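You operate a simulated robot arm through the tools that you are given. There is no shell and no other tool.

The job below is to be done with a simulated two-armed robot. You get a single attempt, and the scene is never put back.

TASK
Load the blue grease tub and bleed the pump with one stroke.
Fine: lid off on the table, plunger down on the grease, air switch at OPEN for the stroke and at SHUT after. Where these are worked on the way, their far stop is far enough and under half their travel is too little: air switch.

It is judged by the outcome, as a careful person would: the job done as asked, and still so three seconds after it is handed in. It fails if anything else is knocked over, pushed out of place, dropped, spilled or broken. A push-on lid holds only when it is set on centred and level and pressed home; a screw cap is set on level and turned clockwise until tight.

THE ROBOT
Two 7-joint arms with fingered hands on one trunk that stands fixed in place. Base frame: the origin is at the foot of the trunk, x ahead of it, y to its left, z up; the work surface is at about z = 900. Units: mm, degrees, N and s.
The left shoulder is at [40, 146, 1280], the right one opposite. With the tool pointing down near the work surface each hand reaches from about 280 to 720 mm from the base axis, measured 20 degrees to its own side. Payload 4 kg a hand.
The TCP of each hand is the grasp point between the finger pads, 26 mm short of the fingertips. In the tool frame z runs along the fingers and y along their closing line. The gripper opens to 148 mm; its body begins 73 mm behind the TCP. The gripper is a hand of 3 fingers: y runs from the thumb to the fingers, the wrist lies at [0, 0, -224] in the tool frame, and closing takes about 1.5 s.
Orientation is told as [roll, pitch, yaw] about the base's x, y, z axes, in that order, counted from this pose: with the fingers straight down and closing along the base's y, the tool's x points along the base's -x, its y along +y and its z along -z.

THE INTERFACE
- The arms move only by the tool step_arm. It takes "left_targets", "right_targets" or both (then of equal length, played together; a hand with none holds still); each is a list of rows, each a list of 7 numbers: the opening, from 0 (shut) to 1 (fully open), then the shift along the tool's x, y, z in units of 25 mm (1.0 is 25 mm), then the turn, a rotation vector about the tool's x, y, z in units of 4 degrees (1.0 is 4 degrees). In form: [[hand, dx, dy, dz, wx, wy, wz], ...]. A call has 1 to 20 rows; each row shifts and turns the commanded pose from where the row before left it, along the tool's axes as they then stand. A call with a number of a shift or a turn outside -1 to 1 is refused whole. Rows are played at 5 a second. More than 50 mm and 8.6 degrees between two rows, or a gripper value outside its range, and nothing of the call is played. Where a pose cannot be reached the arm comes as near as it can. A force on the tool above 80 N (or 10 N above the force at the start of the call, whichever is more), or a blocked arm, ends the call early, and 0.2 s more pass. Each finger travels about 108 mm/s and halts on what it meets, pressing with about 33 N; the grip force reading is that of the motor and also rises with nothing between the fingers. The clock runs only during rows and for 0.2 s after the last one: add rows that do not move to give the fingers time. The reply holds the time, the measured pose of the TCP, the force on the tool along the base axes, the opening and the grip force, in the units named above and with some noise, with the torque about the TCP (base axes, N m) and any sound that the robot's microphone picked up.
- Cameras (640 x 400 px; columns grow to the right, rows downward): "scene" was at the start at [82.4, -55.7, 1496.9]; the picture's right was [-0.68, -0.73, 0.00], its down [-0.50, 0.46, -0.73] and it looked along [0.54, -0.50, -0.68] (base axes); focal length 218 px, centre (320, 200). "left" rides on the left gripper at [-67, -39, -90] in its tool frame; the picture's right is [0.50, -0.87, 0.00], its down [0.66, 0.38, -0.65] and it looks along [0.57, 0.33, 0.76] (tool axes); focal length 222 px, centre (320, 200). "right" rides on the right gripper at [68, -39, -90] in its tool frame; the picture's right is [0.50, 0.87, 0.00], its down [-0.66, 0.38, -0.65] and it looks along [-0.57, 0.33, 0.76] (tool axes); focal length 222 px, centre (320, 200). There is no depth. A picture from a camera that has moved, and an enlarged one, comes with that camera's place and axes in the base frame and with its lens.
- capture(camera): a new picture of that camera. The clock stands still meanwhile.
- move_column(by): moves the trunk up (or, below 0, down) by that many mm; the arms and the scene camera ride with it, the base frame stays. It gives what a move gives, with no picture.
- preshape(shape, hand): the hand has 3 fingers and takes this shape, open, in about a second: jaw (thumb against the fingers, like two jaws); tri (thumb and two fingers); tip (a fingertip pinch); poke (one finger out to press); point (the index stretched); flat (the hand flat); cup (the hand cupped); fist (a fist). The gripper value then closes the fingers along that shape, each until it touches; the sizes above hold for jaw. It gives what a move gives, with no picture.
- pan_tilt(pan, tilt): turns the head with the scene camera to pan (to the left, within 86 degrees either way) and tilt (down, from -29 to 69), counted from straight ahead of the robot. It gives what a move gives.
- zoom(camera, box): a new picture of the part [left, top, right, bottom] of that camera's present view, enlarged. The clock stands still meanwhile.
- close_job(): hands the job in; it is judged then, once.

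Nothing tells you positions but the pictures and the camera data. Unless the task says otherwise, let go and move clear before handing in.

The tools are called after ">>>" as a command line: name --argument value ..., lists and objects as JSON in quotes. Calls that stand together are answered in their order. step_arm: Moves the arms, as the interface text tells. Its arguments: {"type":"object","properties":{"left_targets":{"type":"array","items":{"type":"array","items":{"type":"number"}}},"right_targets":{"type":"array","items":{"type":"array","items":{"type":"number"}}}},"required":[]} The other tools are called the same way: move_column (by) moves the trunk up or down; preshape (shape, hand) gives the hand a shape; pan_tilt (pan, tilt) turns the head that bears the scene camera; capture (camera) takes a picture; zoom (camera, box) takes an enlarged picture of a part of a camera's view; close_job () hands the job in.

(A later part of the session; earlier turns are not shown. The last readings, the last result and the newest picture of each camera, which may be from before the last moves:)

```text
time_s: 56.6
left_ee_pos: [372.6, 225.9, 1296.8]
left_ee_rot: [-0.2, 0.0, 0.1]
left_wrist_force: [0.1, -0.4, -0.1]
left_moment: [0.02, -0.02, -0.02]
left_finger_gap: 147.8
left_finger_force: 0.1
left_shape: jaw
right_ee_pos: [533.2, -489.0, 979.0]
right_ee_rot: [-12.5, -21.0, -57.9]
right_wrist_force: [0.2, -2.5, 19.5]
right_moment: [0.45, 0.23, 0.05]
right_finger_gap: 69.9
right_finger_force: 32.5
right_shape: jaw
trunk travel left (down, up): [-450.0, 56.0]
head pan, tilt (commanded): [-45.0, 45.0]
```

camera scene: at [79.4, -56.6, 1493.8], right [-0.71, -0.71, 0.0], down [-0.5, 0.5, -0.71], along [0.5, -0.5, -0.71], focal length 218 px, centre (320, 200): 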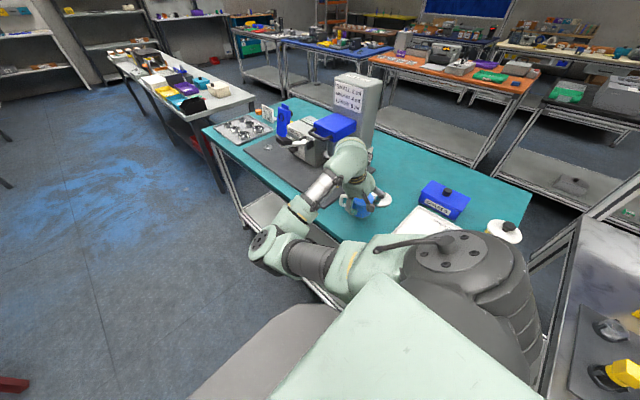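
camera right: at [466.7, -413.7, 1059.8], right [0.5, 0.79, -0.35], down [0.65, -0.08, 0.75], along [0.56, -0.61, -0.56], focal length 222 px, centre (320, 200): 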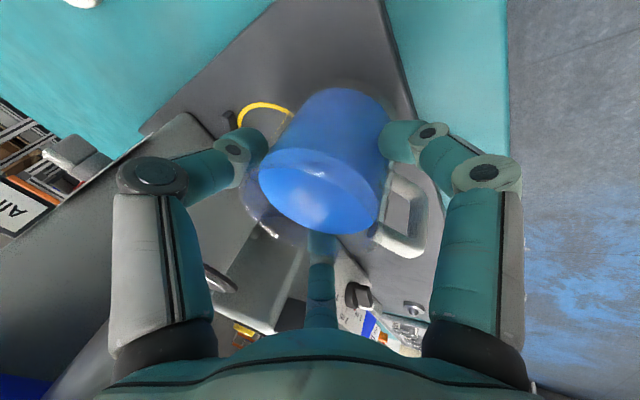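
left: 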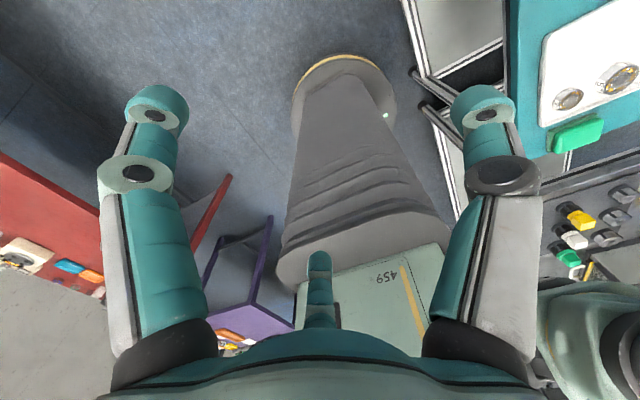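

The tub touched the mat at TCP z 980 (mat top about 909) and is pressed flat. I'll ease off and open the fingers slowly.

>>> step_arm --right_targets '[[0.25, -0.05, -0.03, -0.13, 0, 0, 0], [0.25, 0, 0, 0, 0, 0, 0], [0.45, 0, 0, 0, 0, 0, 0], [0.5, 0, 0, 0, 0, 0, 0], [0.55, 0, 0, 0, 0, 0, 0], [0.6, 0, 0, 0, 0, 0, 0], [0.65, 0, 0, 0, 0, 0, 0], [0.68, 0, 0, 0, 0, 0, 0], [0.68, 0, 0, 0, 0, 0, 0]]'

>>> capture --camera "right"

>>> zoom --camera "scene" --box '[270, 120, 370, 200]'

```text
time_s: 58.6
left_ee_pos: [374.7, 224.8, 1296.3]
left_ee_rot: [-0.1, 0.1, 0.1]
left_wrist_force: [0.0, -0.1, -0.4]
left_moment: [-0.01, 0.0, -0.01]
left_finger_gap: 148.0
left_finger_force: 0.1
left_shape: jaw
right_ee_pos: [535.0, -487.7, 980.5]
right_ee_rot: [-12.4, -20.7, -58.0]
right_wrist_force: [0.1, -0.8, -0.1]
right_moment: [0.0, 0.02, 0.04]
right_finger_gap: 100.2
right_finger_force: 0.0
right_shape: jaw
trunk travel left (down, up): [-450.0, 56.0]
head pan, tilt (commanded): [-45.0, 45.0]
```

```text
taken
camera right: at [467.4, -415.3, 1046.0], right [0.5, 0.79, -0.35], down [0.65, -0.08, 0.75], along [0.56, -0.61, -0.56], focal length 222 px, centre (320, 200)
```

right: 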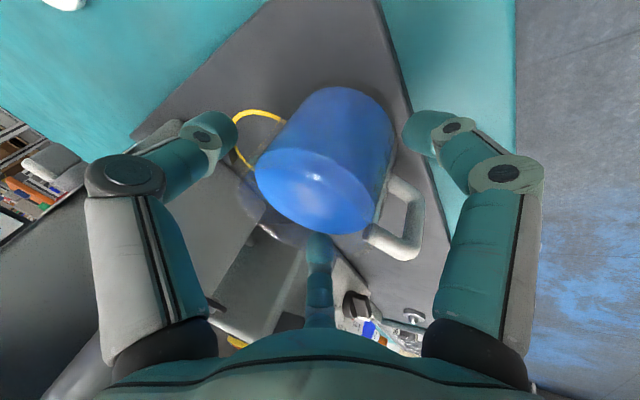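

```text
5.00 times, centred on (320, 160) of scene
camera zoom: at [79.2, -56.3, 1493.8], right [-0.71, -0.71, 0.0], down [-0.5, 0.5, -0.71], along [0.5, -0.5, -0.71], focal length 1092 px, centre (320, 400)
```

zoom: 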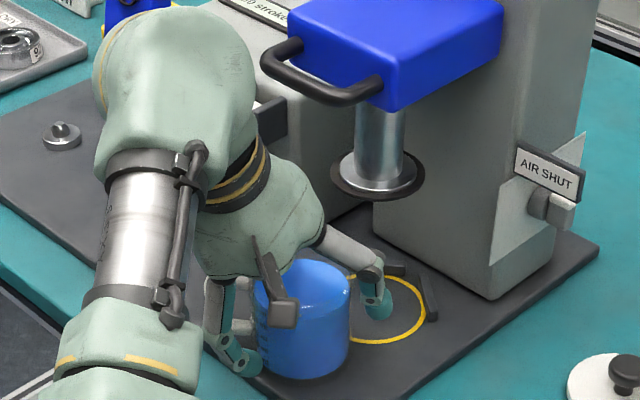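

The tub stands upright on the mat next to the ring. I'll open a bit more and withdraw the hand along its own axis.

>>> step_arm --right_targets '[[0.74, 0, 0, 0, 0, 0, 0], [0.8, 0, 0, 0, 0, 0, 0], [0.8, 0, 0, 0, 0, 0, 0], [0.8, 0, 0, -0.5, 0, 0, 0], [0.8, 0, 0, -0.8, 0, 0, 0], [0.8, 0, 0, -1, 0, 0, 0], [0.8, 0, 0, -1, 0, 0, 0], [0.8, 0, 0, -1, 0, 0, 0], [0.8, 0, 0, -1, 0, 0, 0], [0.8, 0, 0, 0, 0, 0, 0]]'

>>> capture --camera "right"

>>> zoom --camera "scene" --box '[270, 120, 370, 200]'

```text
time_s: 60.8
left_ee_pos: [375.1, 224.0, 1295.8]
left_ee_rot: [-0.1, 0.1, 0.2]
left_wrist_force: [0.8, 0.0, 0.6]
left_moment: [-0.04, 0.02, 0.05]
left_finger_gap: 148.1
left_finger_force: 0.0
left_shape: jaw
right_ee_pos: [533.8, -432.8, 1099.7]
right_ee_rot: [-12.5, -20.7, -57.8]
right_wrist_force: [-0.1, 0.2, -0.6]
right_moment: [-0.02, 0.03, -0.03]
right_finger_gap: 118.1
right_finger_force: 0.1
right_shape: jaw
trunk travel left (down, up): [-450.0, 56.0]
head pan, tilt (commanded): [-45.0, 45.0]
```

```text
taken
camera right: at [465.7, -361.4, 1166.5], right [0.5, 0.79, -0.35], down [0.65, -0.08, 0.75], along [0.56, -0.61, -0.56], focal length 222 px, centre (320, 200)
```

right: 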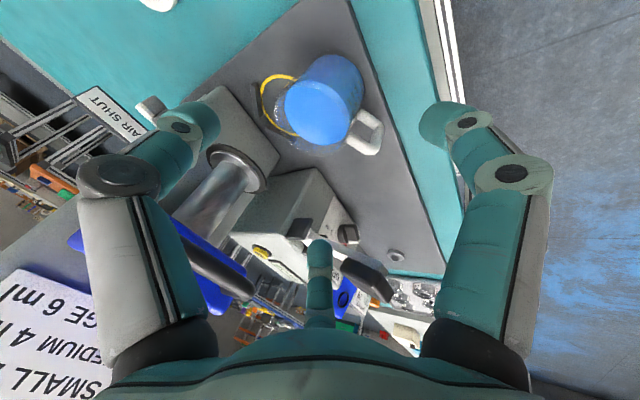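

```text
5.00 times, centred on (320, 160) of scene
camera zoom: at [79.4, -56.6, 1493.8], right [-0.71, -0.71, 0.0], down [-0.5, 0.5, -0.71], along [0.5, -0.5, -0.71], focal length 1092 px, centre (320, 400)
```

zoom: 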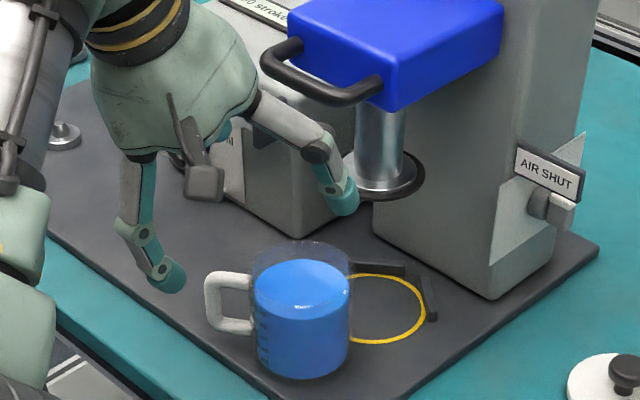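

The tub stands upright on the mat, just +y of the ring, with the handle pointing aside. I'll take an enlarged view to measure tub and ring in the same picture before the push.

>>> zoom --camera "right" --box '[220, 30, 420, 170]'

>>> zoom --camera "scene" --box '[290, 150, 350, 200]'

```text
2.86 times, centred on (320, 100) of right
camera zoom: at [465.7, -361.4, 1166.5], right [0.5, 0.79, -0.35], down [0.65, -0.08, 0.75], along [0.56, -0.61, -0.56], focal length 635 px, centre (320, 486)
```

zoom: 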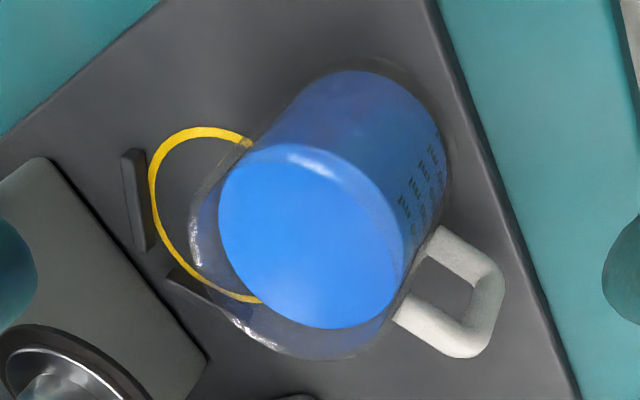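

```text
8.00 times, centred on (320, 175) of scene
camera zoom: at [79.4, -56.6, 1493.8], right [-0.71, -0.71, 0.0], down [-0.5, 0.5, -0.71], along [0.5, -0.5, -0.71], focal length 1748 px, centre (320, 400)
```

zoom: 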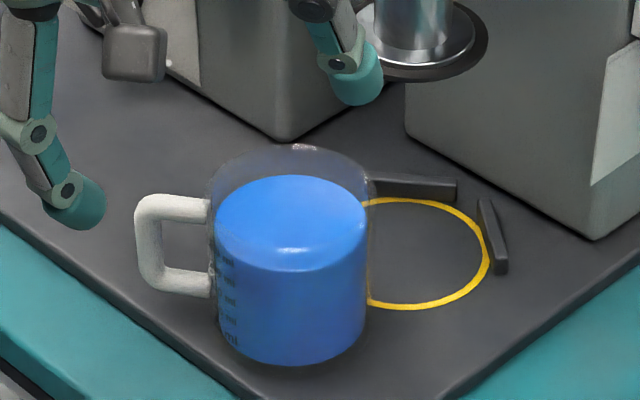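

In the picture the tub is about 4 mm +x and 76 mm +y of the ring centre, so a straight -y push into the V of the stops will seat it. I'll back the hand off +y first and look at the "poke" shape for pushing.

>>> step_arm --right_targets '[[0.8, 0.633, 0.365, -0.324, 0, 0, 0], [0.8, 0.633, 0.365, -0.324, 0, 0, 0], [0.8, 0.633, 0.365, -0.324, 0, 0, 0], [0.8, 0, 0, 0, 0, 0, 0]]'

>>> preshape --shape "poke" --hand "right"

>>> capture --camera "right"

>>> zoom --camera "scene" --box '[220, 100, 380, 220]'

```text
time_s: 61.8
left_ee_pos: [375.2, 223.7, 1296.9]
left_ee_rot: [0.0, 0.1, 0.1]
left_wrist_force: [1.1, 0.1, -0.2]
left_moment: [0.0, 0.03, -0.02]
left_finger_gap: 148.0
left_finger_force: 0.0
left_shape: jaw
right_ee_pos: [533.0, -372.5, 1098.0]
right_ee_rot: [-12.5, -20.8, -57.9]
right_wrist_force: [-0.2, -0.3, -0.1]
right_moment: [0.0, 0.01, -0.01]
right_finger_gap: 118.2
right_finger_force: 0.0
right_shape: jaw
trunk travel left (down, up): [-450.0, 56.0]
head pan, tilt (commanded): [-45.0, 45.0]
```

```text
time_s: 62.7
left_ee_pos: [374.4, 223.9, 1295.5]
left_ee_rot: [-0.1, 0.1, 0.0]
left_wrist_force: [-0.3, 0.6, 0.3]
left_moment: [-0.01, -0.02, -0.01]
left_finger_gap: 148.1
left_finger_force: 0.0
left_shape: jaw
right_ee_pos: [533.0, -373.7, 1098.4]
right_ee_rot: [-12.5, -20.7, -57.8]
right_wrist_force: [0.3, -0.7, -0.2]
right_moment: [0.01, 0.0, 0.01]
right_finger_gap: 0.0
right_finger_force: 0.0
right_shape: poke
trunk travel left (down, up): [-450.0, 56.0]
head pan, tilt (commanded): [-45.0, 45.0]
```

```text
taken
camera right: at [466.0, -300.7, 1164.6], right [0.5, 0.79, -0.35], down [0.65, -0.08, 0.75], along [0.56, -0.61, -0.56], focal length 222 px, centre (320, 200)
```

right: 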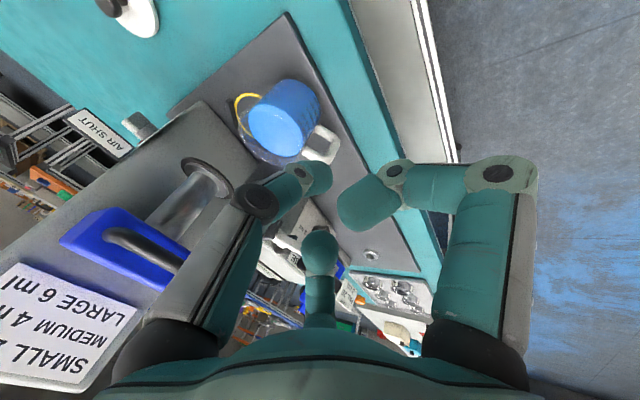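

```text
3.33 times, centred on (300, 160) of scene
camera zoom: at [79.3, -56.2, 1493.8], right [-0.71, -0.71, 0.0], down [-0.5, 0.5, -0.71], along [0.5, -0.5, -0.71], focal length 728 px, centre (387, 333)
```

zoom: 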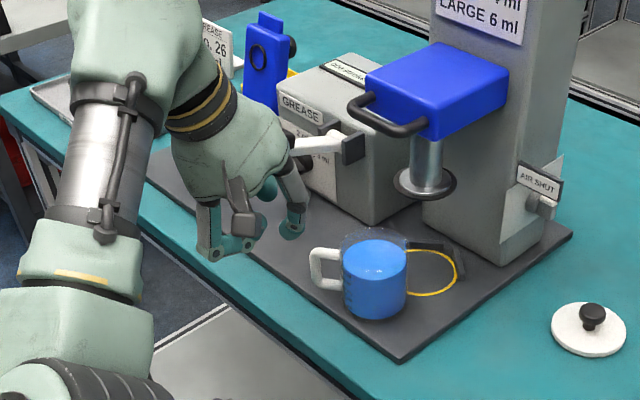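

In "poke" the thumb tip stands on the hand's axis about 26 mm past the TCP with the other fingers curled back, which is good for pushing. I'll lean the hand to 35 degrees and lower the tip to z 942 behind the tub on its +y side.

>>> step_arm --right_targets '[[0, 0, 0, 0, 0.457, -0.794, 0], [0, 0, 0, 0, 0.457, -0.794, 0], [0, 0, 0, 0, 0.457, -0.794, 0], [0, 0.224, 0.149, 0.802, 0, 0, 0], [0, 0.224, 0.149, 0.802, 0, 0, 0], [0, 0.224, 0.149, 0.802, 0, 0, 0], [0, 0.224, 0.149, 0.802, 0, 0, 0], [0, 0.224, 0.149, 0.802, 0, 0, 0], [0, 0, 0, 0, 0, 0, 0]]'

>>> capture --camera "right"

>>> zoom --camera "scene" --box '[220, 100, 380, 220]'

```text
time_s: 64.7
left_ee_pos: [374.9, 224.1, 1295.9]
left_ee_rot: [-0.1, 0.1, 0.1]
left_wrist_force: [-0.4, 0.4, -0.2]
left_moment: [0.03, 0.02, 0.01]
left_finger_gap: 147.9
left_finger_force: 0.1
left_shape: jaw
right_ee_pos: [537.3, -404.4, 997.5]
right_ee_rot: [-19.2, -29.9, -55.0]
right_wrist_force: [0.6, 1.0, 0.5]
right_moment: [-0.01, -0.01, -0.02]
right_finger_gap: 0.0
right_finger_force: 0.0
right_shape: poke
trunk travel left (down, up): [-450.0, 56.0]
head pan, tilt (commanded): [-45.0, 45.0]
```

```text
taken
camera right: at [470.6, -319.3, 1048.5], right [0.5, 0.71, -0.5], down [0.65, 0.06, 0.75], along [0.57, -0.7, -0.43], focal length 222 px, centre (320, 200)
```

right: 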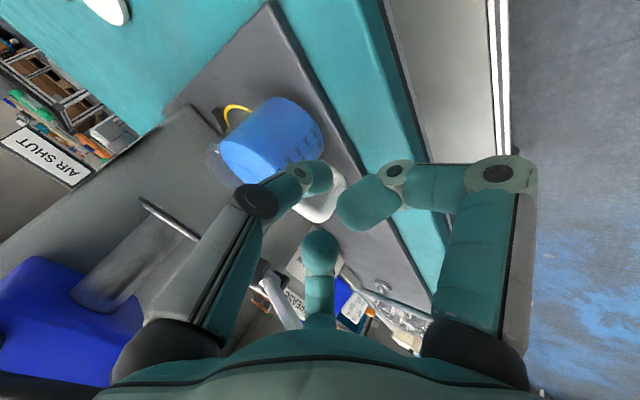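

```text
3.33 times, centred on (300, 160) of scene
camera zoom: at [79.2, -55.9, 1493.9], right [-0.71, -0.71, 0.0], down [-0.5, 0.5, -0.71], along [0.5, -0.5, -0.71], focal length 728 px, centre (387, 333)
```

zoom: 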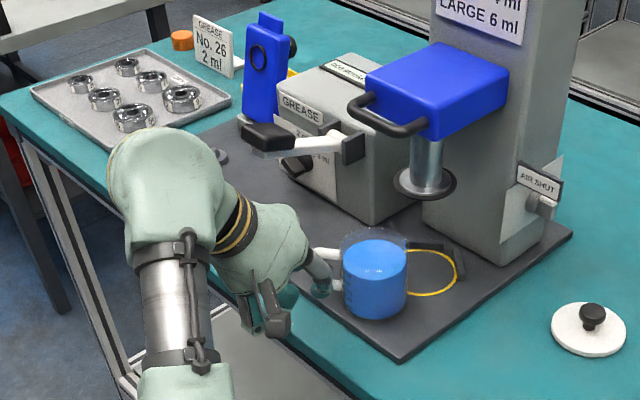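

With the present yaw, a curled finger would meet the tub's handle before the tip reaches the wall. I'll back off, turn the hand 60 degrees about its own axis so the thumb is on the tub side, then lean further.

>>> step_arm --right_targets '[[0, 0.076, 0.044, -1, 0, 0, 0], [0, 0.076, 0.044, -1, 0, 0, 0], [0, 0.076, 0.044, -1, 0, 0, 0], [0, 0, 0, 0, 0, 0, -1], [0, 0, 0, 0, 0, 0, -1], [0, 0, 0, 0, 0, 0, -1], [0, 0, 0, 0, 0, 0, -1], [0, 0, 0, 0, 0, 0, -1], [0, 0, 0, 0, 0, 0, -1], [0, 0, 0, 0, 0, 0, -1], [0, 0, 0, 0, 0, 0, -1], [0, 0, 0, 0, 0, 0, -1], [0, 0, 0, 0, 0, 0, -1], [0, 0, 0, 0, 0, 0, -1], [0, 0, 0, 0, 0, 0, -1], [0, 0, 0, 0, 0, 0, -1], [0, 0, 0, 0, 0, 0, -1], [0, 0, 0, 0, 0, 0, -1]]'

>>> zoom --camera "scene" --box '[200, 80, 380, 220]'

```text
time_s: 68.5
left_ee_pos: [373.9, 224.6, 1296.5]
left_ee_rot: [-0.2, 0.2, 0.1]
left_wrist_force: [0.0, -0.3, 0.1]
left_moment: [0.02, 0.01, 0.01]
left_finger_gap: 148.3
left_finger_force: 0.0
left_shape: jaw
right_ee_pos: [532.5, -365.3, 1057.9]
right_ee_rot: [-35.6, -0.1, -1.0]
right_wrist_force: [-0.2, 0.3, 0.1]
right_moment: [0.02, -0.02, 0.0]
right_finger_gap: 0.0
right_finger_force: 0.1
right_shape: poke
trunk travel left (down, up): [-450.0, 56.0]
head pan, tilt (commanded): [-45.0, 45.0]
```

```text
2.86 times, centred on (290, 150) of scene
camera zoom: at [79.3, -56.2, 1493.8], right [-0.71, -0.71, 0.0], down [-0.5, 0.5, -0.71], along [0.5, -0.5, -0.71], focal length 624 px, centre (406, 343)
```

zoom: 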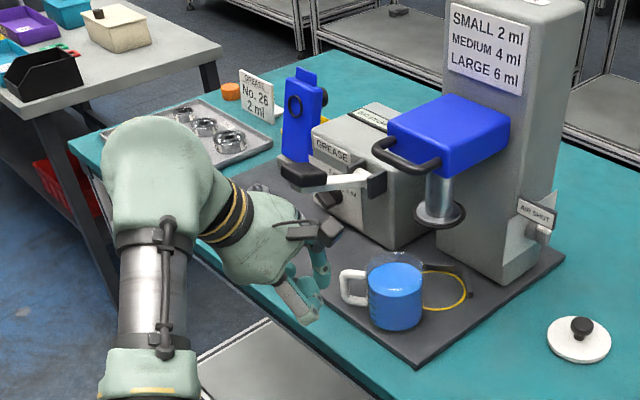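

The hand now leans 35 degrees with the thumb on the tub side. I'll lean to 55 degrees and lower the tip to z 942 at y -420, about 30 mm clear of the tub wall.

>>> step_arm --right_targets '[[0, 0, 0, 0, 1, 0, 0], [0, 0, 0, 0, 1, 0, 0], [0, 0, 0, 0, 1, 0, 0], [0, 0, 0, 0, 1, 0, 0], [0, 0, 0, 0, 1, 0, 0], [0, -0.036, 0.514, 0.75, 0, 0, 0], [0, -0.036, 0.514, 0.75, 0, 0, 0], [0, -0.036, 0.514, 0.75, 0, 0, 0], [0, -0.036, 0.514, 0.75, 0, 0, 0], [0, -0.036, 0.514, 0.75, 0, 0, 0], [0, 0, 0, 0, 0, 0, 0]]'

>>> capture --camera "right"

>>> zoom --camera "scene" --box '[240, 120, 360, 200]'

```text
time_s: 70.9
left_ee_pos: [373.7, 224.4, 1295.7]
left_ee_rot: [-0.1, 0.1, 0.0]
left_wrist_force: [-0.6, 0.4, 0.3]
left_moment: [-0.02, 0.02, -0.01]
left_finger_gap: 147.9
left_finger_force: 0.0
left_shape: jaw
right_ee_pos: [537.7, -396.6, 948.9]
right_ee_rot: [-55.1, 0.0, -0.1]
right_wrist_force: [0.3, -0.7, -0.2]
right_moment: [0.03, 0.02, 0.02]
right_finger_gap: 0.0
right_finger_force: 0.0
right_shape: poke
trunk travel left (down, up): [-450.0, 56.0]
head pan, tilt (commanded): [-45.0, 45.0]
```

```text
taken
camera right: at [471.6, -345.1, 1031.2], right [-0.5, 0.5, -0.71], down [0.66, 0.75, 0.07], along [0.57, -0.43, -0.7], focal length 222 px, centre (320, 200)
```

right: 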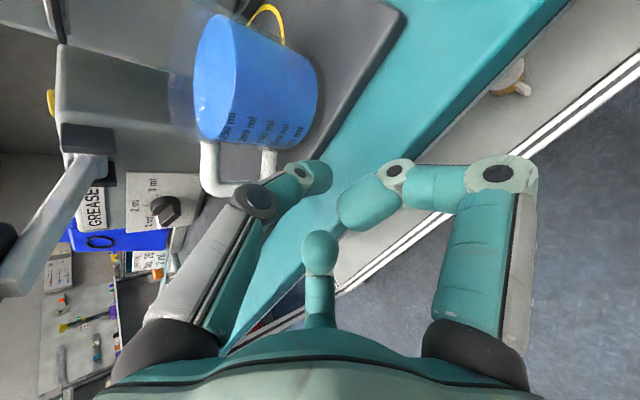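

```text
5.00 times, centred on (300, 160) of scene
camera zoom: at [79.2, -55.9, 1493.9], right [-0.71, -0.71, 0.0], down [-0.5, 0.5, -0.71], along [0.5, -0.5, -0.71], focal length 1092 px, centre (420, 400)
```

zoom: 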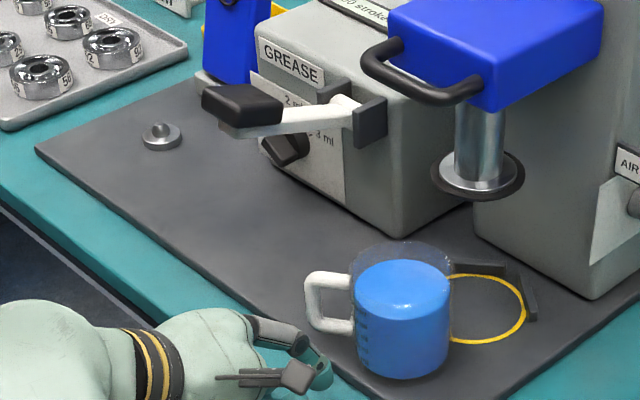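

The tip is at (538, -411, 939), and the handle will pass about 5 mm from one curled finger, so I'll shift 4 mm toward -x. I'll close in 25 mm and look again.

>>> step_arm --right_targets '[[0, 0.16, 0, 0, 0, 0, 0], [0, 0, -0.286, 0.41, 0, 0, 0], [0, 0, -0.286, 0.41, 0, 0, 0], [0, 0, 0, 0, 0, 0, 0]]'

>>> capture --camera "right"

>>> zoom --camera "scene" --box '[280, 140, 360, 200]'

```text
time_s: 71.9
left_ee_pos: [374.6, 224.4, 1295.8]
left_ee_rot: [-0.1, 0.1, 0.2]
left_wrist_force: [0.7, -0.2, -0.1]
left_moment: [-0.03, -0.03, -0.01]
left_finger_gap: 147.8
left_finger_force: 0.0
left_shape: jaw
right_ee_pos: [536.0, -421.0, 950.6]
right_ee_rot: [-55.1, 0.0, -0.1]
right_wrist_force: [0.3, -0.3, 0.6]
right_moment: [-0.01, 0.02, 0.03]
right_finger_gap: 0.0
right_finger_force: 0.1
right_shape: poke
trunk travel left (down, up): [-450.0, 56.0]
head pan, tilt (commanded): [-45.0, 45.0]
```

```text
taken
camera right: at [469.1, -369.1, 1034.0], right [-0.5, 0.5, -0.71], down [0.66, 0.75, 0.06], along [0.57, -0.43, -0.7], focal length 222 px, centre (320, 200)
```

right: 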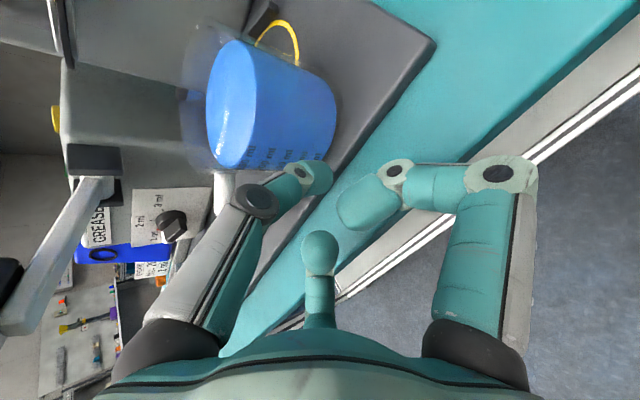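

```text
6.67 times, centred on (320, 170) of scene
camera zoom: at [79.2, -55.9, 1493.8], right [-0.71, -0.71, 0.0], down [-0.5, 0.5, -0.71], along [0.5, -0.5, -0.71], focal length 1456 px, centre (320, 400)
```

zoom: 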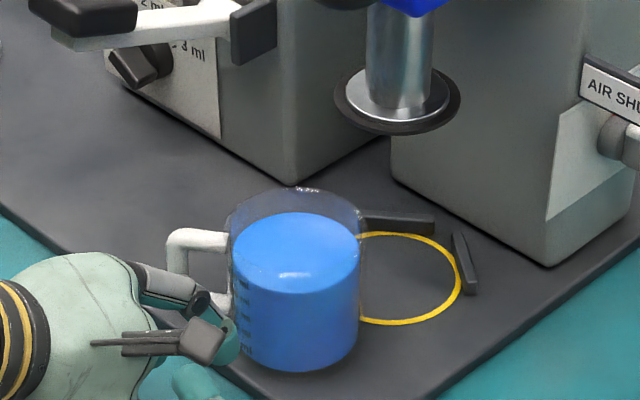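

The push line runs straight through the tub's centre in the picture. I'll advance along -y in 5 mm rows.

>>> step_arm --right_targets '[[0, 0, -0.1144, 0.164, 0, 0, 0], [0, 0, -0.1144, 0.164, 0, 0, 0], [0, 0, -0.1144, 0.164, 0, 0, 0], [0, 0, -0.1144, 0.164, 0, 0, 0], [0, 0, 0, 0, 0, 0, 0]]'

>>> capture --camera "right"

>>> zoom --camera "scene" --box '[280, 140, 360, 200]'

```text
time_s: 73.1
left_ee_pos: [374.9, 224.3, 1297.3]
left_ee_rot: [0.0, 0.0, 0.0]
left_wrist_force: [-0.6, 0.3, -0.1]
left_moment: [-0.04, 0.01, 0.01]
left_finger_gap: 148.0
left_finger_force: 0.0
left_shape: jaw
right_ee_pos: [536.2, -442.0, 950.3]
right_ee_rot: [-55.2, -0.1, 0.0]
right_wrist_force: [-1.2, 0.6, 0.2]
right_moment: [0.0, 0.0, 0.02]
right_finger_gap: 0.0
right_finger_force: 0.0
right_shape: poke
trunk travel left (down, up): [-450.0, 56.0]
head pan, tilt (commanded): [-45.0, 45.0]
```

```text
taken
camera right: at [469.0, -390.0, 1034.4], right [-0.5, 0.5, -0.71], down [0.66, 0.75, 0.06], along [0.57, -0.43, -0.7], focal length 222 px, centre (320, 200)
```

right: 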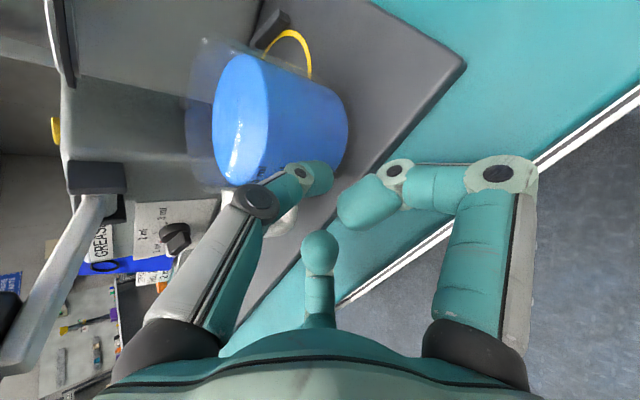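

```text
6.67 times, centred on (320, 170) of scene
camera zoom: at [79.2, -56.1, 1493.8], right [-0.71, -0.71, 0.0], down [-0.5, 0.5, -0.71], along [0.5, -0.5, -0.71], focal length 1456 px, centre (320, 400)
```

zoom: 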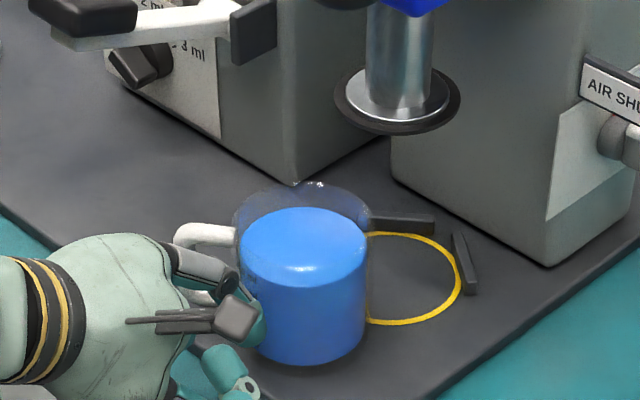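

The tub has started to slide with little force and stays upright. I'll push on another 20 mm.

>>> step_arm --right_targets '[[0, 0, -0.1144, 0.164, 0, 0, 0], [0, 0, -0.1144, 0.164, 0, 0, 0], [0, 0, -0.1144, 0.164, 0, 0, 0], [0, 0, -0.1144, 0.164, 0, 0, 0], [0, 0, 0, 0, 0, 0, 0]]'

>>> capture --camera "right"

>>> zoom --camera "scene" --box '[280, 140, 360, 200]'

```text
time_s: 74.3
left_ee_pos: [374.4, 223.8, 1296.3]
left_ee_rot: [-0.2, 0.1, 0.2]
left_wrist_force: [0.5, 0.3, -0.7]
left_moment: [-0.03, -0.01, -0.04]
left_finger_gap: 147.9
left_finger_force: 0.0
left_shape: jaw
right_ee_pos: [536.1, -461.6, 949.6]
right_ee_rot: [-55.1, 0.0, 0.0]
right_wrist_force: [-0.2, -0.3, 0.4]
right_moment: [0.02, 0.02, -0.01]
right_finger_gap: 0.1
right_finger_force: 0.0
right_shape: poke
trunk travel left (down, up): [-450.0, 56.0]
head pan, tilt (commanded): [-45.0, 45.0]
```

```text
taken
camera right: at [469.5, -408.9, 1033.0], right [-0.5, 0.5, -0.71], down [0.66, 0.75, 0.06], along [0.57, -0.43, -0.7], focal length 222 px, centre (320, 200)
```

right: 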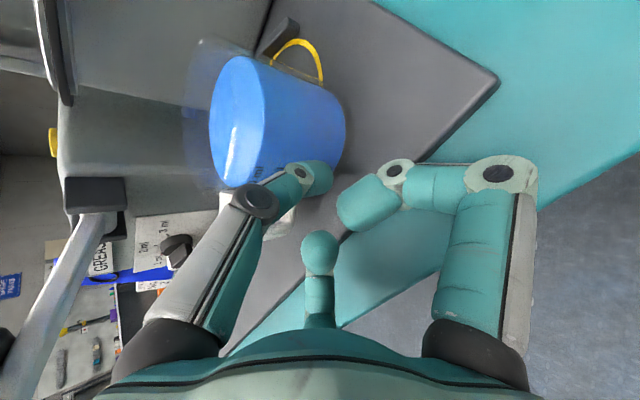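

```text
6.67 times, centred on (320, 170) of scene
camera zoom: at [79.2, -56.1, 1493.8], right [-0.71, -0.71, 0.0], down [-0.5, 0.5, -0.71], along [0.5, -0.5, -0.71], focal length 1456 px, centre (320, 400)
```

zoom: 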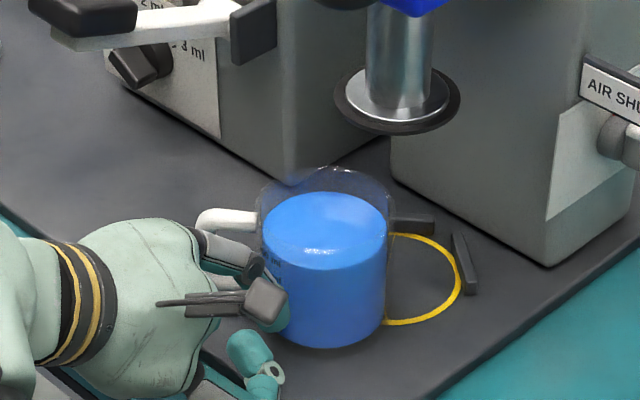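

The tub is sliding well, but it sits about 7 mm too far +x with roughly 46 mm to go. I'll back off 10 mm, turn the hand 20 degrees about its axis for handle clearance, and shift 14 mm +x so the next push steers it back.

>>> step_arm --right_targets '[[0, 0, 0.2288, -0.328, 0, 0, 0], [0, 0, 0, 0, 0, 0, -1], [0, 0, 0, 0, 0, 0, -1], [0, 0, 0, 0, 0, 0, -1], [0, 0, 0, 0, 0, 0, -1], [0, 0, 0, 0, 0, 0, -1], [0, -0.526, -0.1915, 0, 0, 0, 0], [0, 0, 0, 0, 0, 0, 0]]'

>>> capture --camera "right"

>>> zoom --camera "scene" --box '[280, 140, 360, 200]'

```text
time_s: 76.1
left_ee_pos: [374.5, 224.0, 1297.7]
left_ee_rot: [-0.1, 0.1, 0.1]
left_wrist_force: [0.3, -0.2, -0.4]
left_moment: [-0.03, 0.04, 0.05]
left_finger_gap: 148.0
left_finger_force: 0.0
left_shape: jaw
right_ee_pos: [551.7, -450.6, 948.5]
right_ee_rot: [-53.3, 16.2, 11.7]
right_wrist_force: [-0.7, 0.9, 0.9]
right_moment: [0.01, 0.02, -0.03]
right_finger_gap: 0.0
right_finger_force: 0.1
right_shape: poke
trunk travel left (down, up): [-450.0, 56.0]
head pan, tilt (commanded): [-45.0, 45.0]
```

```text
taken
camera right: at [501.3, -410.5, 1049.5], right [-0.77, 0.37, -0.53], down [0.49, 0.87, -0.1], along [0.42, -0.33, -0.84], focal length 222 px, centre (320, 200)
```

right: 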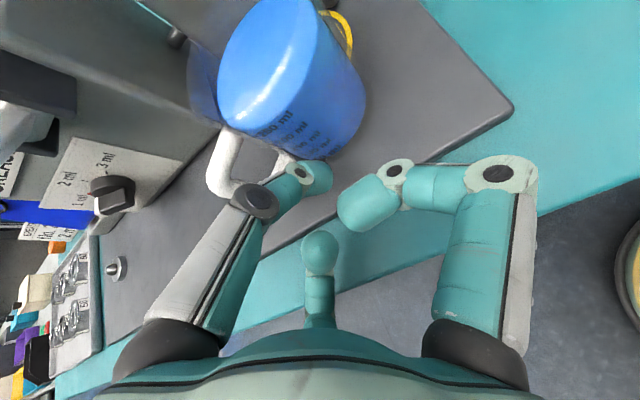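

```text
6.67 times, centred on (320, 170) of scene
camera zoom: at [79.2, -56.3, 1493.8], right [-0.71, -0.71, 0.0], down [-0.5, 0.5, -0.71], along [0.5, -0.5, -0.71], focal length 1456 px, centre (320, 400)
```

zoom: 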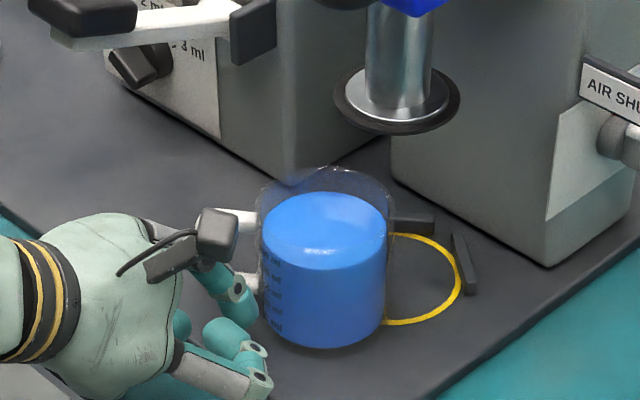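

The tip now points at the tub about 10 mm +x of its centre, clear of the handle. I'll approach and push diagonally (-y with slight -x) for about 32 mm in total, then check.

>>> step_arm --right_targets '[[0, 0.047, -0.129, 0.197, 0, 0, 0], [0, 0.047, -0.129, 0.197, 0, 0, 0], [0, 0.069, -0.0966, 0.164, 0, 0, 0], [0, 0.069, -0.0966, 0.164, 0, 0, 0], [0, 0.069, -0.0966, 0.164, 0, 0, 0], [0, 0.069, -0.0966, 0.164, 0, 0, 0], [0, 0, 0, 0, 0, 0, 0]]'

>>> capture --camera "right"

>>> zoom --camera "scene" --box '[280, 140, 360, 200]'

```text
time_s: 77.7
left_ee_pos: [374.3, 224.0, 1296.1]
left_ee_rot: [-0.1, 0.1, 0.1]
left_wrist_force: [-0.7, 0.2, 0.3]
left_moment: [-0.03, -0.05, 0.01]
left_finger_gap: 147.9
left_finger_force: 0.1
left_shape: jaw
right_ee_pos: [547.2, -484.0, 949.6]
right_ee_rot: [-53.4, 16.3, 11.6]
right_wrist_force: [0.4, 0.9, 0.4]
right_moment: [0.04, -0.01, 0.02]
right_finger_gap: 0.0
right_finger_force: 0.1
right_shape: poke
trunk travel left (down, up): [-450.0, 56.0]
head pan, tilt (commanded): [-45.0, 45.0]
```

```text
taken
camera right: at [497.4, -442.9, 1050.3], right [-0.77, 0.37, -0.53], down [0.49, 0.87, -0.1], along [0.42, -0.33, -0.84], focal length 222 px, centre (320, 200)
```

right: 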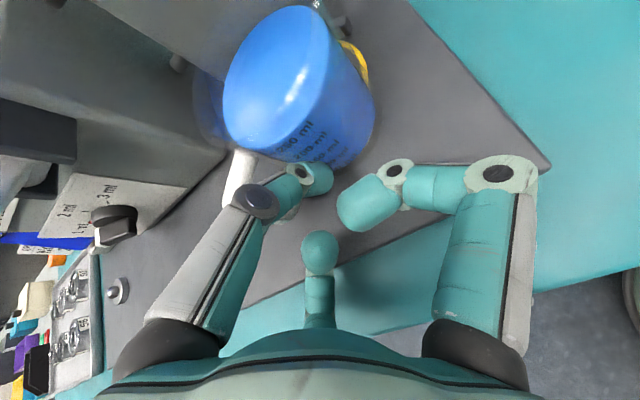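

```text
6.67 times, centred on (320, 170) of scene
camera zoom: at [79.3, -56.1, 1493.8], right [-0.71, -0.71, 0.0], down [-0.5, 0.5, -0.71], along [0.5, -0.5, -0.71], focal length 1456 px, centre (320, 400)
```

zoom: 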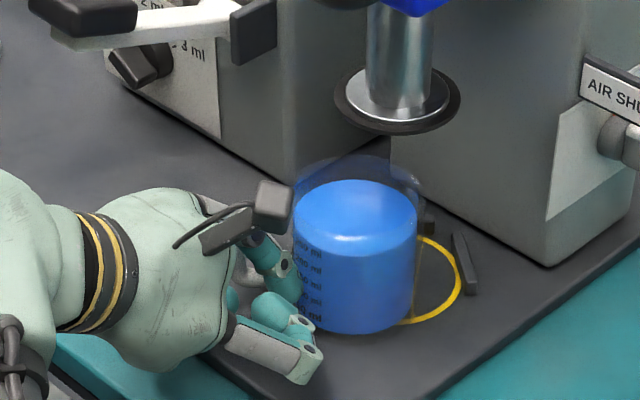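

The tub moved as wanted; about 3 mm of -x and 26 mm of -y remain. I'll push another 18 mm the same way.

>>> step_arm --right_targets '[[0, 0.069, -0.0966, 0.164, 0, 0, 0], [0, 0.069, -0.0966, 0.164, 0, 0, 0], [0, 0.069, -0.0966, 0.164, 0, 0, 0], [0, 0.041, -0.058, 0.098, 0, 0, 0], [0, 0, 0, 0, 0, 0, 0]]'

>>> capture --camera "right"

>>> zoom --camera "scene" --box '[280, 140, 360, 200]'

```text
time_s: 78.9
left_ee_pos: [375.2, 224.4, 1296.4]
left_ee_rot: [-0.1, 0.1, 0.1]
left_wrist_force: [0.7, 0.7, 0.3]
left_moment: [-0.01, 0.02, -0.01]
left_finger_gap: 148.2
left_finger_force: 0.0
left_shape: jaw
right_ee_pos: [544.6, -501.9, 951.1]
right_ee_rot: [-53.5, 16.4, 11.6]
right_wrist_force: [0.1, -0.1, 0.1]
right_moment: [0.02, 0.0, 0.01]
right_finger_gap: 0.1
right_finger_force: 0.1
right_shape: poke
trunk travel left (down, up): [-450.0, 56.0]
head pan, tilt (commanded): [-45.0, 45.0]
```

```text
taken
camera right: at [494.8, -461.3, 1050.7], right [-0.76, 0.37, -0.53], down [0.49, 0.87, -0.1], along [0.42, -0.33, -0.84], focal length 222 px, centre (320, 200)
```

right: 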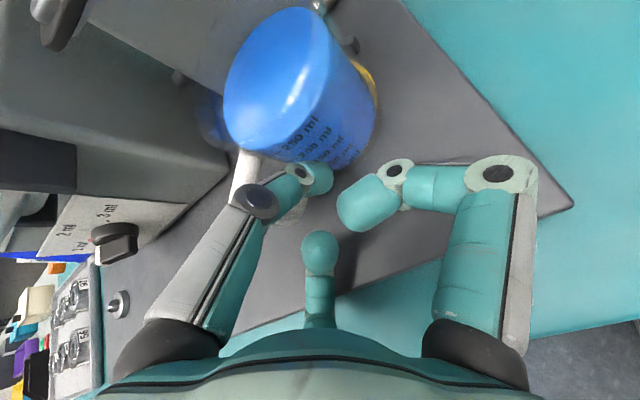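

```text
6.67 times, centred on (320, 170) of scene
camera zoom: at [79.3, -56.1, 1493.8], right [-0.71, -0.71, 0.0], down [-0.5, 0.5, -0.71], along [0.5, -0.5, -0.71], focal length 1456 px, centre (320, 400)
```

zoom: 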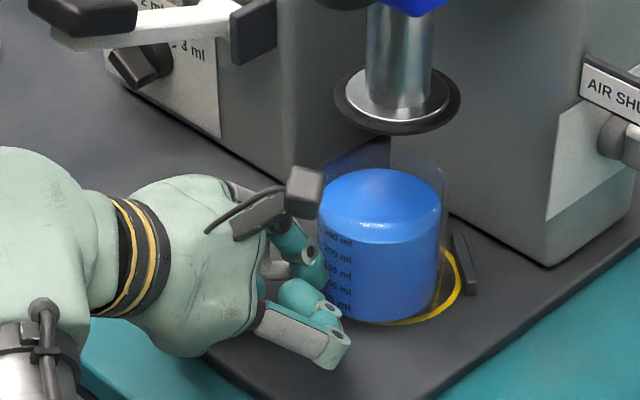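

The tub is now centred in x with about 8 mm of -y left. I'll push straight in small rows and watch for the stops.

>>> step_arm --right_targets '[[0, 0.0196, -0.0538, 0.082, 0, 0, 0], [0, 0.0196, -0.0538, 0.082, 0, 0, 0], [0, 0, 0, 0, 0, 0, 0]]'

>>> step_arm --right_targets '[[0, 0.0196, -0.0538, 0.082, 0, 0, 0], [0, 0, 0, 0, 0, 0, 0]]'

>>> capture --camera "right"

>>> zoom --camera "scene" --box '[280, 140, 360, 200]'

```text
time_s: 79.7
left_ee_pos: [374.7, 224.3, 1296.1]
left_ee_rot: [-0.1, 0.1, 0.1]
left_wrist_force: [0.4, 0.3, -0.4]
left_moment: [0.01, 0.03, 0.0]
left_finger_gap: 147.9
left_finger_force: 0.0
left_shape: jaw
right_ee_pos: [543.6, -506.3, 949.9]
right_ee_rot: [-53.4, 16.1, 11.7]
right_wrist_force: [0.2, 1.1, 1.2]
right_moment: [-0.02, -0.01, 0.0]
right_finger_gap: 0.0
right_finger_force: 0.0
right_shape: poke
trunk travel left (down, up): [-450.0, 56.0]
head pan, tilt (commanded): [-45.0, 45.0]
```

```text
time_s: 80.3
left_ee_pos: [373.9, 224.6, 1295.4]
left_ee_rot: [0.0, 0.1, 0.1]
left_wrist_force: [-0.1, -0.2, 1.0]
left_moment: [0.04, -0.01, 0.01]
left_finger_gap: 148.1
left_finger_force: 0.0
left_shape: jaw
right_ee_pos: [545.0, -508.7, 949.5]
right_ee_rot: [-53.3, 16.1, 11.7]
right_wrist_force: [0.3, 0.5, -0.5]
right_moment: [-0.01, 0.04, -0.03]
right_finger_gap: 0.0
right_finger_force: 0.1
right_shape: poke
trunk travel left (down, up): [-450.0, 56.0]
head pan, tilt (commanded): [-45.0, 45.0]
```

```text
taken
camera right: at [494.7, -469.0, 1050.2], right [-0.76, 0.37, -0.53], down [0.49, 0.87, -0.1], along [0.42, -0.33, -0.84], focal length 222 px, centre (320, 200)
```

right: 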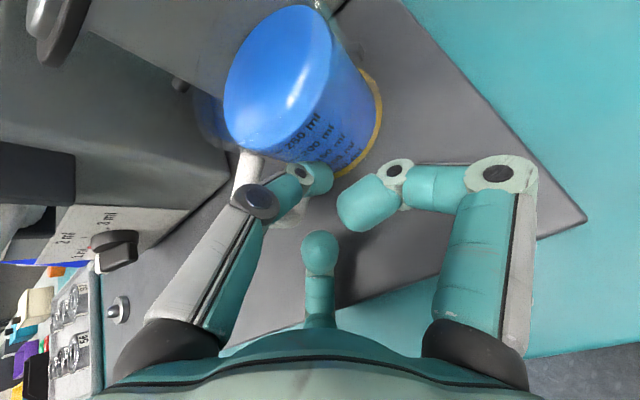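

```text
6.67 times, centred on (320, 170) of scene
camera zoom: at [79.3, -56.1, 1493.8], right [-0.71, -0.71, 0.0], down [-0.5, 0.5, -0.71], along [0.5, -0.5, -0.71], focal length 1456 px, centre (320, 400)
```

zoom: 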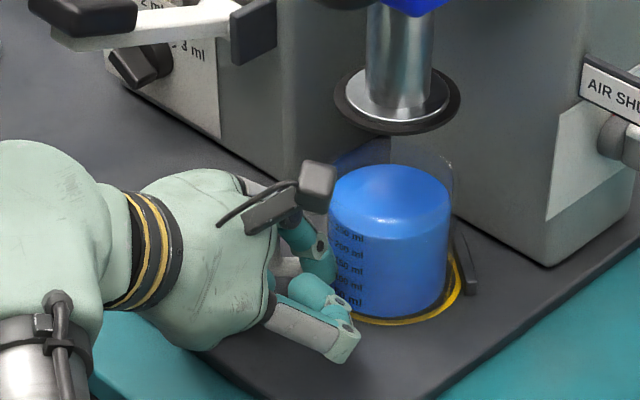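

The tub now nearly fills the ring evenly. I'll nudge on in 2 mm steps until the stops push back.

>>> step_arm --right_targets '[[0, 0.0157, -0.043, 0.0656, 0, 0, 0], [0, 0, 0, 0, 0, 0, 0]]'

>>> step_arm --right_targets '[[0, 0.0157, -0.043, 0.0656, 0, 0, 0], [0, 0, 0, 0, 0, 0, 0]]'

>>> zoom --camera "scene" --box '[280, 140, 360, 200]'

```text
time_s: 80.9
left_ee_pos: [375.2, 224.6, 1295.6]
left_ee_rot: [-0.1, 0.0, 0.1]
left_wrist_force: [0.3, -1.0, 0.2]
left_moment: [0.01, 0.04, 0.01]
left_finger_gap: 147.8
left_finger_force: 0.1
left_shape: jaw
right_ee_pos: [542.6, -511.6, 949.0]
right_ee_rot: [-53.4, 16.2, 11.7]
right_wrist_force: [0.3, 0.5, -0.4]
right_moment: [0.03, -0.02, 0.02]
right_finger_gap: 0.3
right_finger_force: 0.0
right_shape: poke
trunk travel left (down, up): [-450.0, 56.0]
head pan, tilt (commanded): [-45.0, 45.0]
```

```text
time_s: 81.5
left_ee_pos: [374.8, 224.4, 1296.3]
left_ee_rot: [-0.1, 0.0, 0.1]
left_wrist_force: [-0.1, -0.4, 0.5]
left_moment: [-0.02, -0.04, -0.02]
left_finger_gap: 147.9
left_finger_force: 0.1
left_shape: jaw
right_ee_pos: [543.8, -513.0, 950.6]
right_ee_rot: [-53.4, 16.2, 11.7]
right_wrist_force: [-0.3, 0.0, 0.3]
right_moment: [0.01, 0.0, 0.01]
right_finger_gap: 0.2
right_finger_force: 0.0
right_shape: poke
trunk travel left (down, up): [-450.0, 56.0]
head pan, tilt (commanded): [-45.0, 45.0]
```

```text
6.67 times, centred on (320, 170) of scene
camera zoom: at [79.3, -56.1, 1493.8], right [-0.71, -0.71, 0.0], down [-0.5, 0.5, -0.71], along [0.5, -0.5, -0.71], focal length 1456 px, centre (320, 400)
```

zoom: 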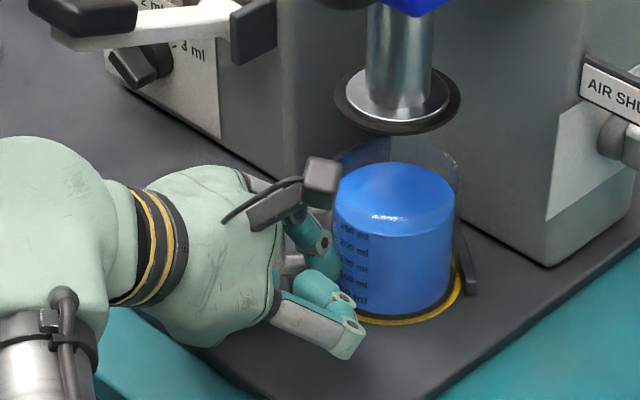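

The tub seems to be over the ring, at about (536, -575), but no stop force is felt yet. I'll look at the stops closely before going further.

>>> zoom --camera "right" --box '[180, 0, 420, 200]'

>>> zoom --camera "scene" --box '[315, 145, 355, 175]'

```text
2.00 times, centred on (300, 100) of right
camera zoom: at [494.3, -472.4, 1050.8], right [-0.76, 0.37, -0.53], down [0.49, 0.87, -0.1], along [0.42, -0.33, -0.84], focal length 444 px, centre (360, 400)
```

zoom: 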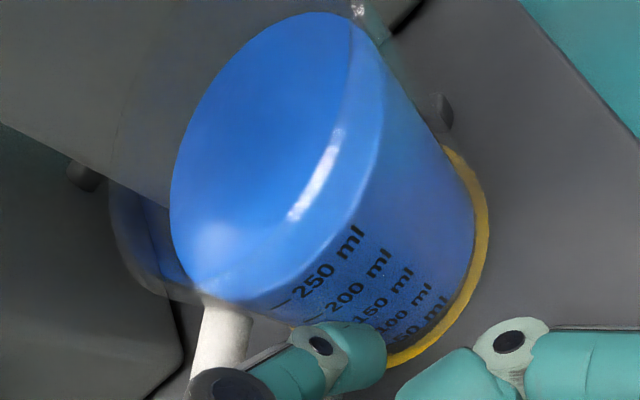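

```text
13.33 times, centred on (335, 160) of scene
camera zoom: at [79.3, -56.1, 1493.8], right [-0.71, -0.71, 0.0], down [-0.5, 0.5, -0.71], along [0.5, -0.5, -0.71], focal length 2913 px, centre (120, 733)
```

zoom: 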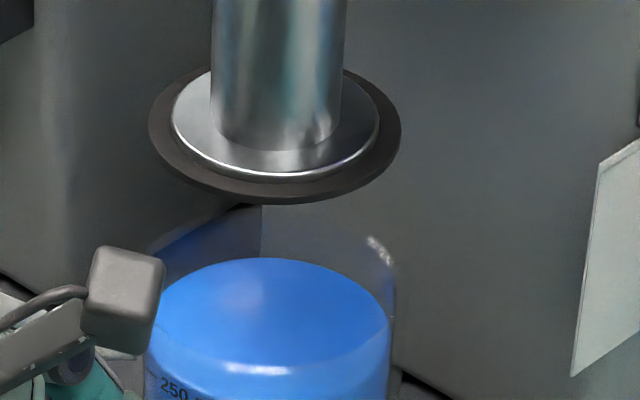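

The follower and the tub line up within about a millimetre sideways in the head camera's view, with the stop just behind the tub wall. I'll keep nudging 2 mm at a time until the force rises.

>>> step_arm --right_targets '[[0, 0.0157, -0.043, 0.0656, 0, 0, 0], [0, 0, 0, 0, 0, 0, 0]]'

>>> step_arm --right_targets '[[0, 0.0157, -0.043, 0.0656, 0, 0, 0], [0, 0, 0, 0, 0, 0, 0]]'

>>> zoom --camera "right" --box '[180, 0, 420, 200]'

>>> zoom --camera "scene" --box '[280, 140, 360, 200]'

```text
time_s: 82.1
left_ee_pos: [374.1, 224.5, 1296.7]
left_ee_rot: [-0.2, 0.2, 0.1]
left_wrist_force: [-0.2, 0.5, -0.8]
left_moment: [-0.01, -0.01, 0.0]
left_finger_gap: 147.7
left_finger_force: 0.0
left_shape: jaw
right_ee_pos: [544.0, -516.1, 950.5]
right_ee_rot: [-53.4, 16.3, 11.7]
right_wrist_force: [0.5, 1.2, 0.5]
right_moment: [-0.03, 0.0, -0.01]
right_finger_gap: 0.0
right_finger_force: 0.1
right_shape: poke
trunk travel left (down, up): [-450.0, 56.0]
head pan, tilt (commanded): [-45.0, 45.0]
```

```text
time_s: 82.7
left_ee_pos: [374.0, 225.0, 1295.6]
left_ee_rot: [0.0, 0.1, 0.2]
left_wrist_force: [-0.7, -0.6, -0.3]
left_moment: [-0.03, 0.03, 0.01]
left_finger_gap: 148.0
left_finger_force: 0.1
left_shape: jaw
right_ee_pos: [544.6, -516.0, 949.1]
right_ee_rot: [-53.4, 16.2, 11.6]
right_wrist_force: [1.0, 0.8, 0.3]
right_moment: [0.08, -0.01, -0.02]
right_finger_gap: 0.0
right_finger_force: 0.0
right_shape: poke
trunk travel left (down, up): [-450.0, 56.0]
head pan, tilt (commanded): [-45.0, 45.0]
```

```text
2.00 times, centred on (300, 100) of right
camera zoom: at [494.5, -476.2, 1050.7], right [-0.76, 0.37, -0.53], down [0.49, 0.87, -0.1], along [0.42, -0.33, -0.84], focal length 444 px, centre (360, 400)
```

zoom: 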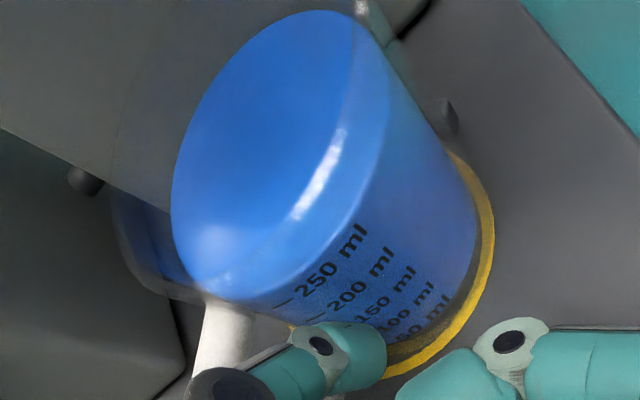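

```text
6.67 times, centred on (320, 170) of scene
camera zoom: at [79.3, -55.9, 1493.8], right [-0.71, -0.71, 0.0], down [-0.5, 0.5, -0.71], along [0.5, -0.5, -0.71], focal length 1456 px, centre (320, 400)
```

zoom: 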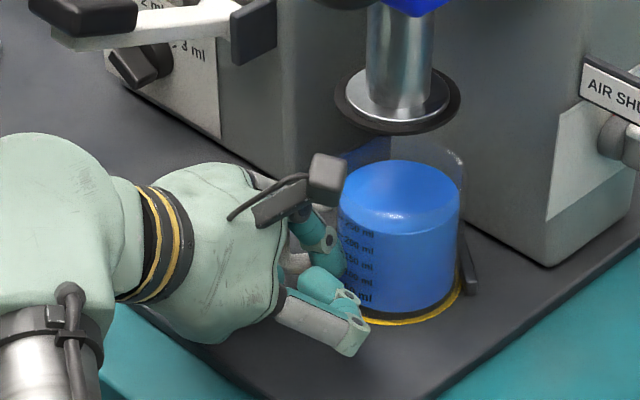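

By the ring's visible margin the tub is within about 2 mm of centre, and the stops should be touching about now. I'll continue in 1.5 mm steps, watching the force.

>>> step_arm --right_targets '[[0, 0.0118, -0.0322, 0.0492, 0, 0, 0], [0, 0, 0, 0, 0, 0, 0]]'

>>> step_arm --right_targets '[[0, 0.0118, -0.0322, 0.0492, 0, 0, 0], [0, 0, 0, 0, 0, 0, 0]]'

>>> zoom --camera "scene" --box '[280, 140, 360, 200]'

```text
time_s: 83.3
left_ee_pos: [374.8, 224.8, 1296.7]
left_ee_rot: [-0.1, 0.1, 0.1]
left_wrist_force: [-0.2, 0.3, 0.3]
left_moment: [-0.01, 0.01, 0.01]
left_finger_gap: 148.1
left_finger_force: 0.0
left_shape: jaw
right_ee_pos: [545.0, -516.7, 949.7]
right_ee_rot: [-53.4, 16.3, 11.8]
right_wrist_force: [1.1, 4.4, 0.9]
right_moment: [0.02, -0.04, 0.04]
right_finger_gap: 0.1
right_finger_force: 0.1
right_shape: poke
trunk travel left (down, up): [-450.0, 56.0]
head pan, tilt (commanded): [-45.0, 45.0]
```

```text
time_s: 83.9
left_ee_pos: [375.2, 225.3, 1295.5]
left_ee_rot: [-0.2, 0.1, 0.1]
left_wrist_force: [0.2, -0.7, -0.8]
left_moment: [-0.01, -0.01, -0.02]
left_finger_gap: 148.0
left_finger_force: 0.0
left_shape: jaw
right_ee_pos: [544.9, -518.0, 950.7]
right_ee_rot: [-53.4, 16.3, 11.7]
right_wrist_force: [4.3, 7.5, 1.2]
right_moment: [0.1, -0.11, 0.03]
right_finger_gap: 0.0
right_finger_force: 0.1
right_shape: poke
trunk travel left (down, up): [-450.0, 56.0]
head pan, tilt (commanded): [-45.0, 45.0]
```

```text
6.67 times, centred on (320, 170) of scene
camera zoom: at [79.9, -54.7, 1493.9], right [-0.71, -0.71, 0.0], down [-0.5, 0.5, -0.71], along [0.5, -0.5, -0.71], focal length 1456 px, centre (320, 400)
```

zoom: 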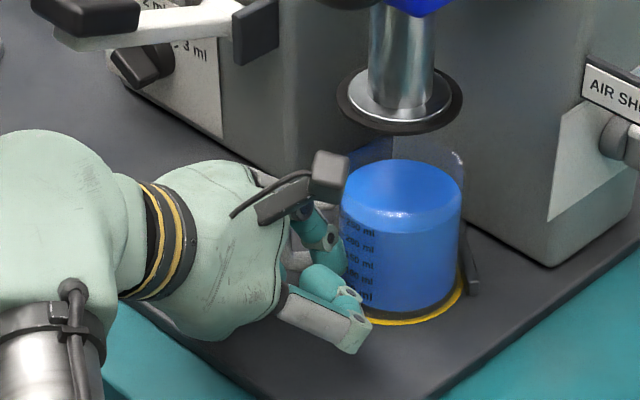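

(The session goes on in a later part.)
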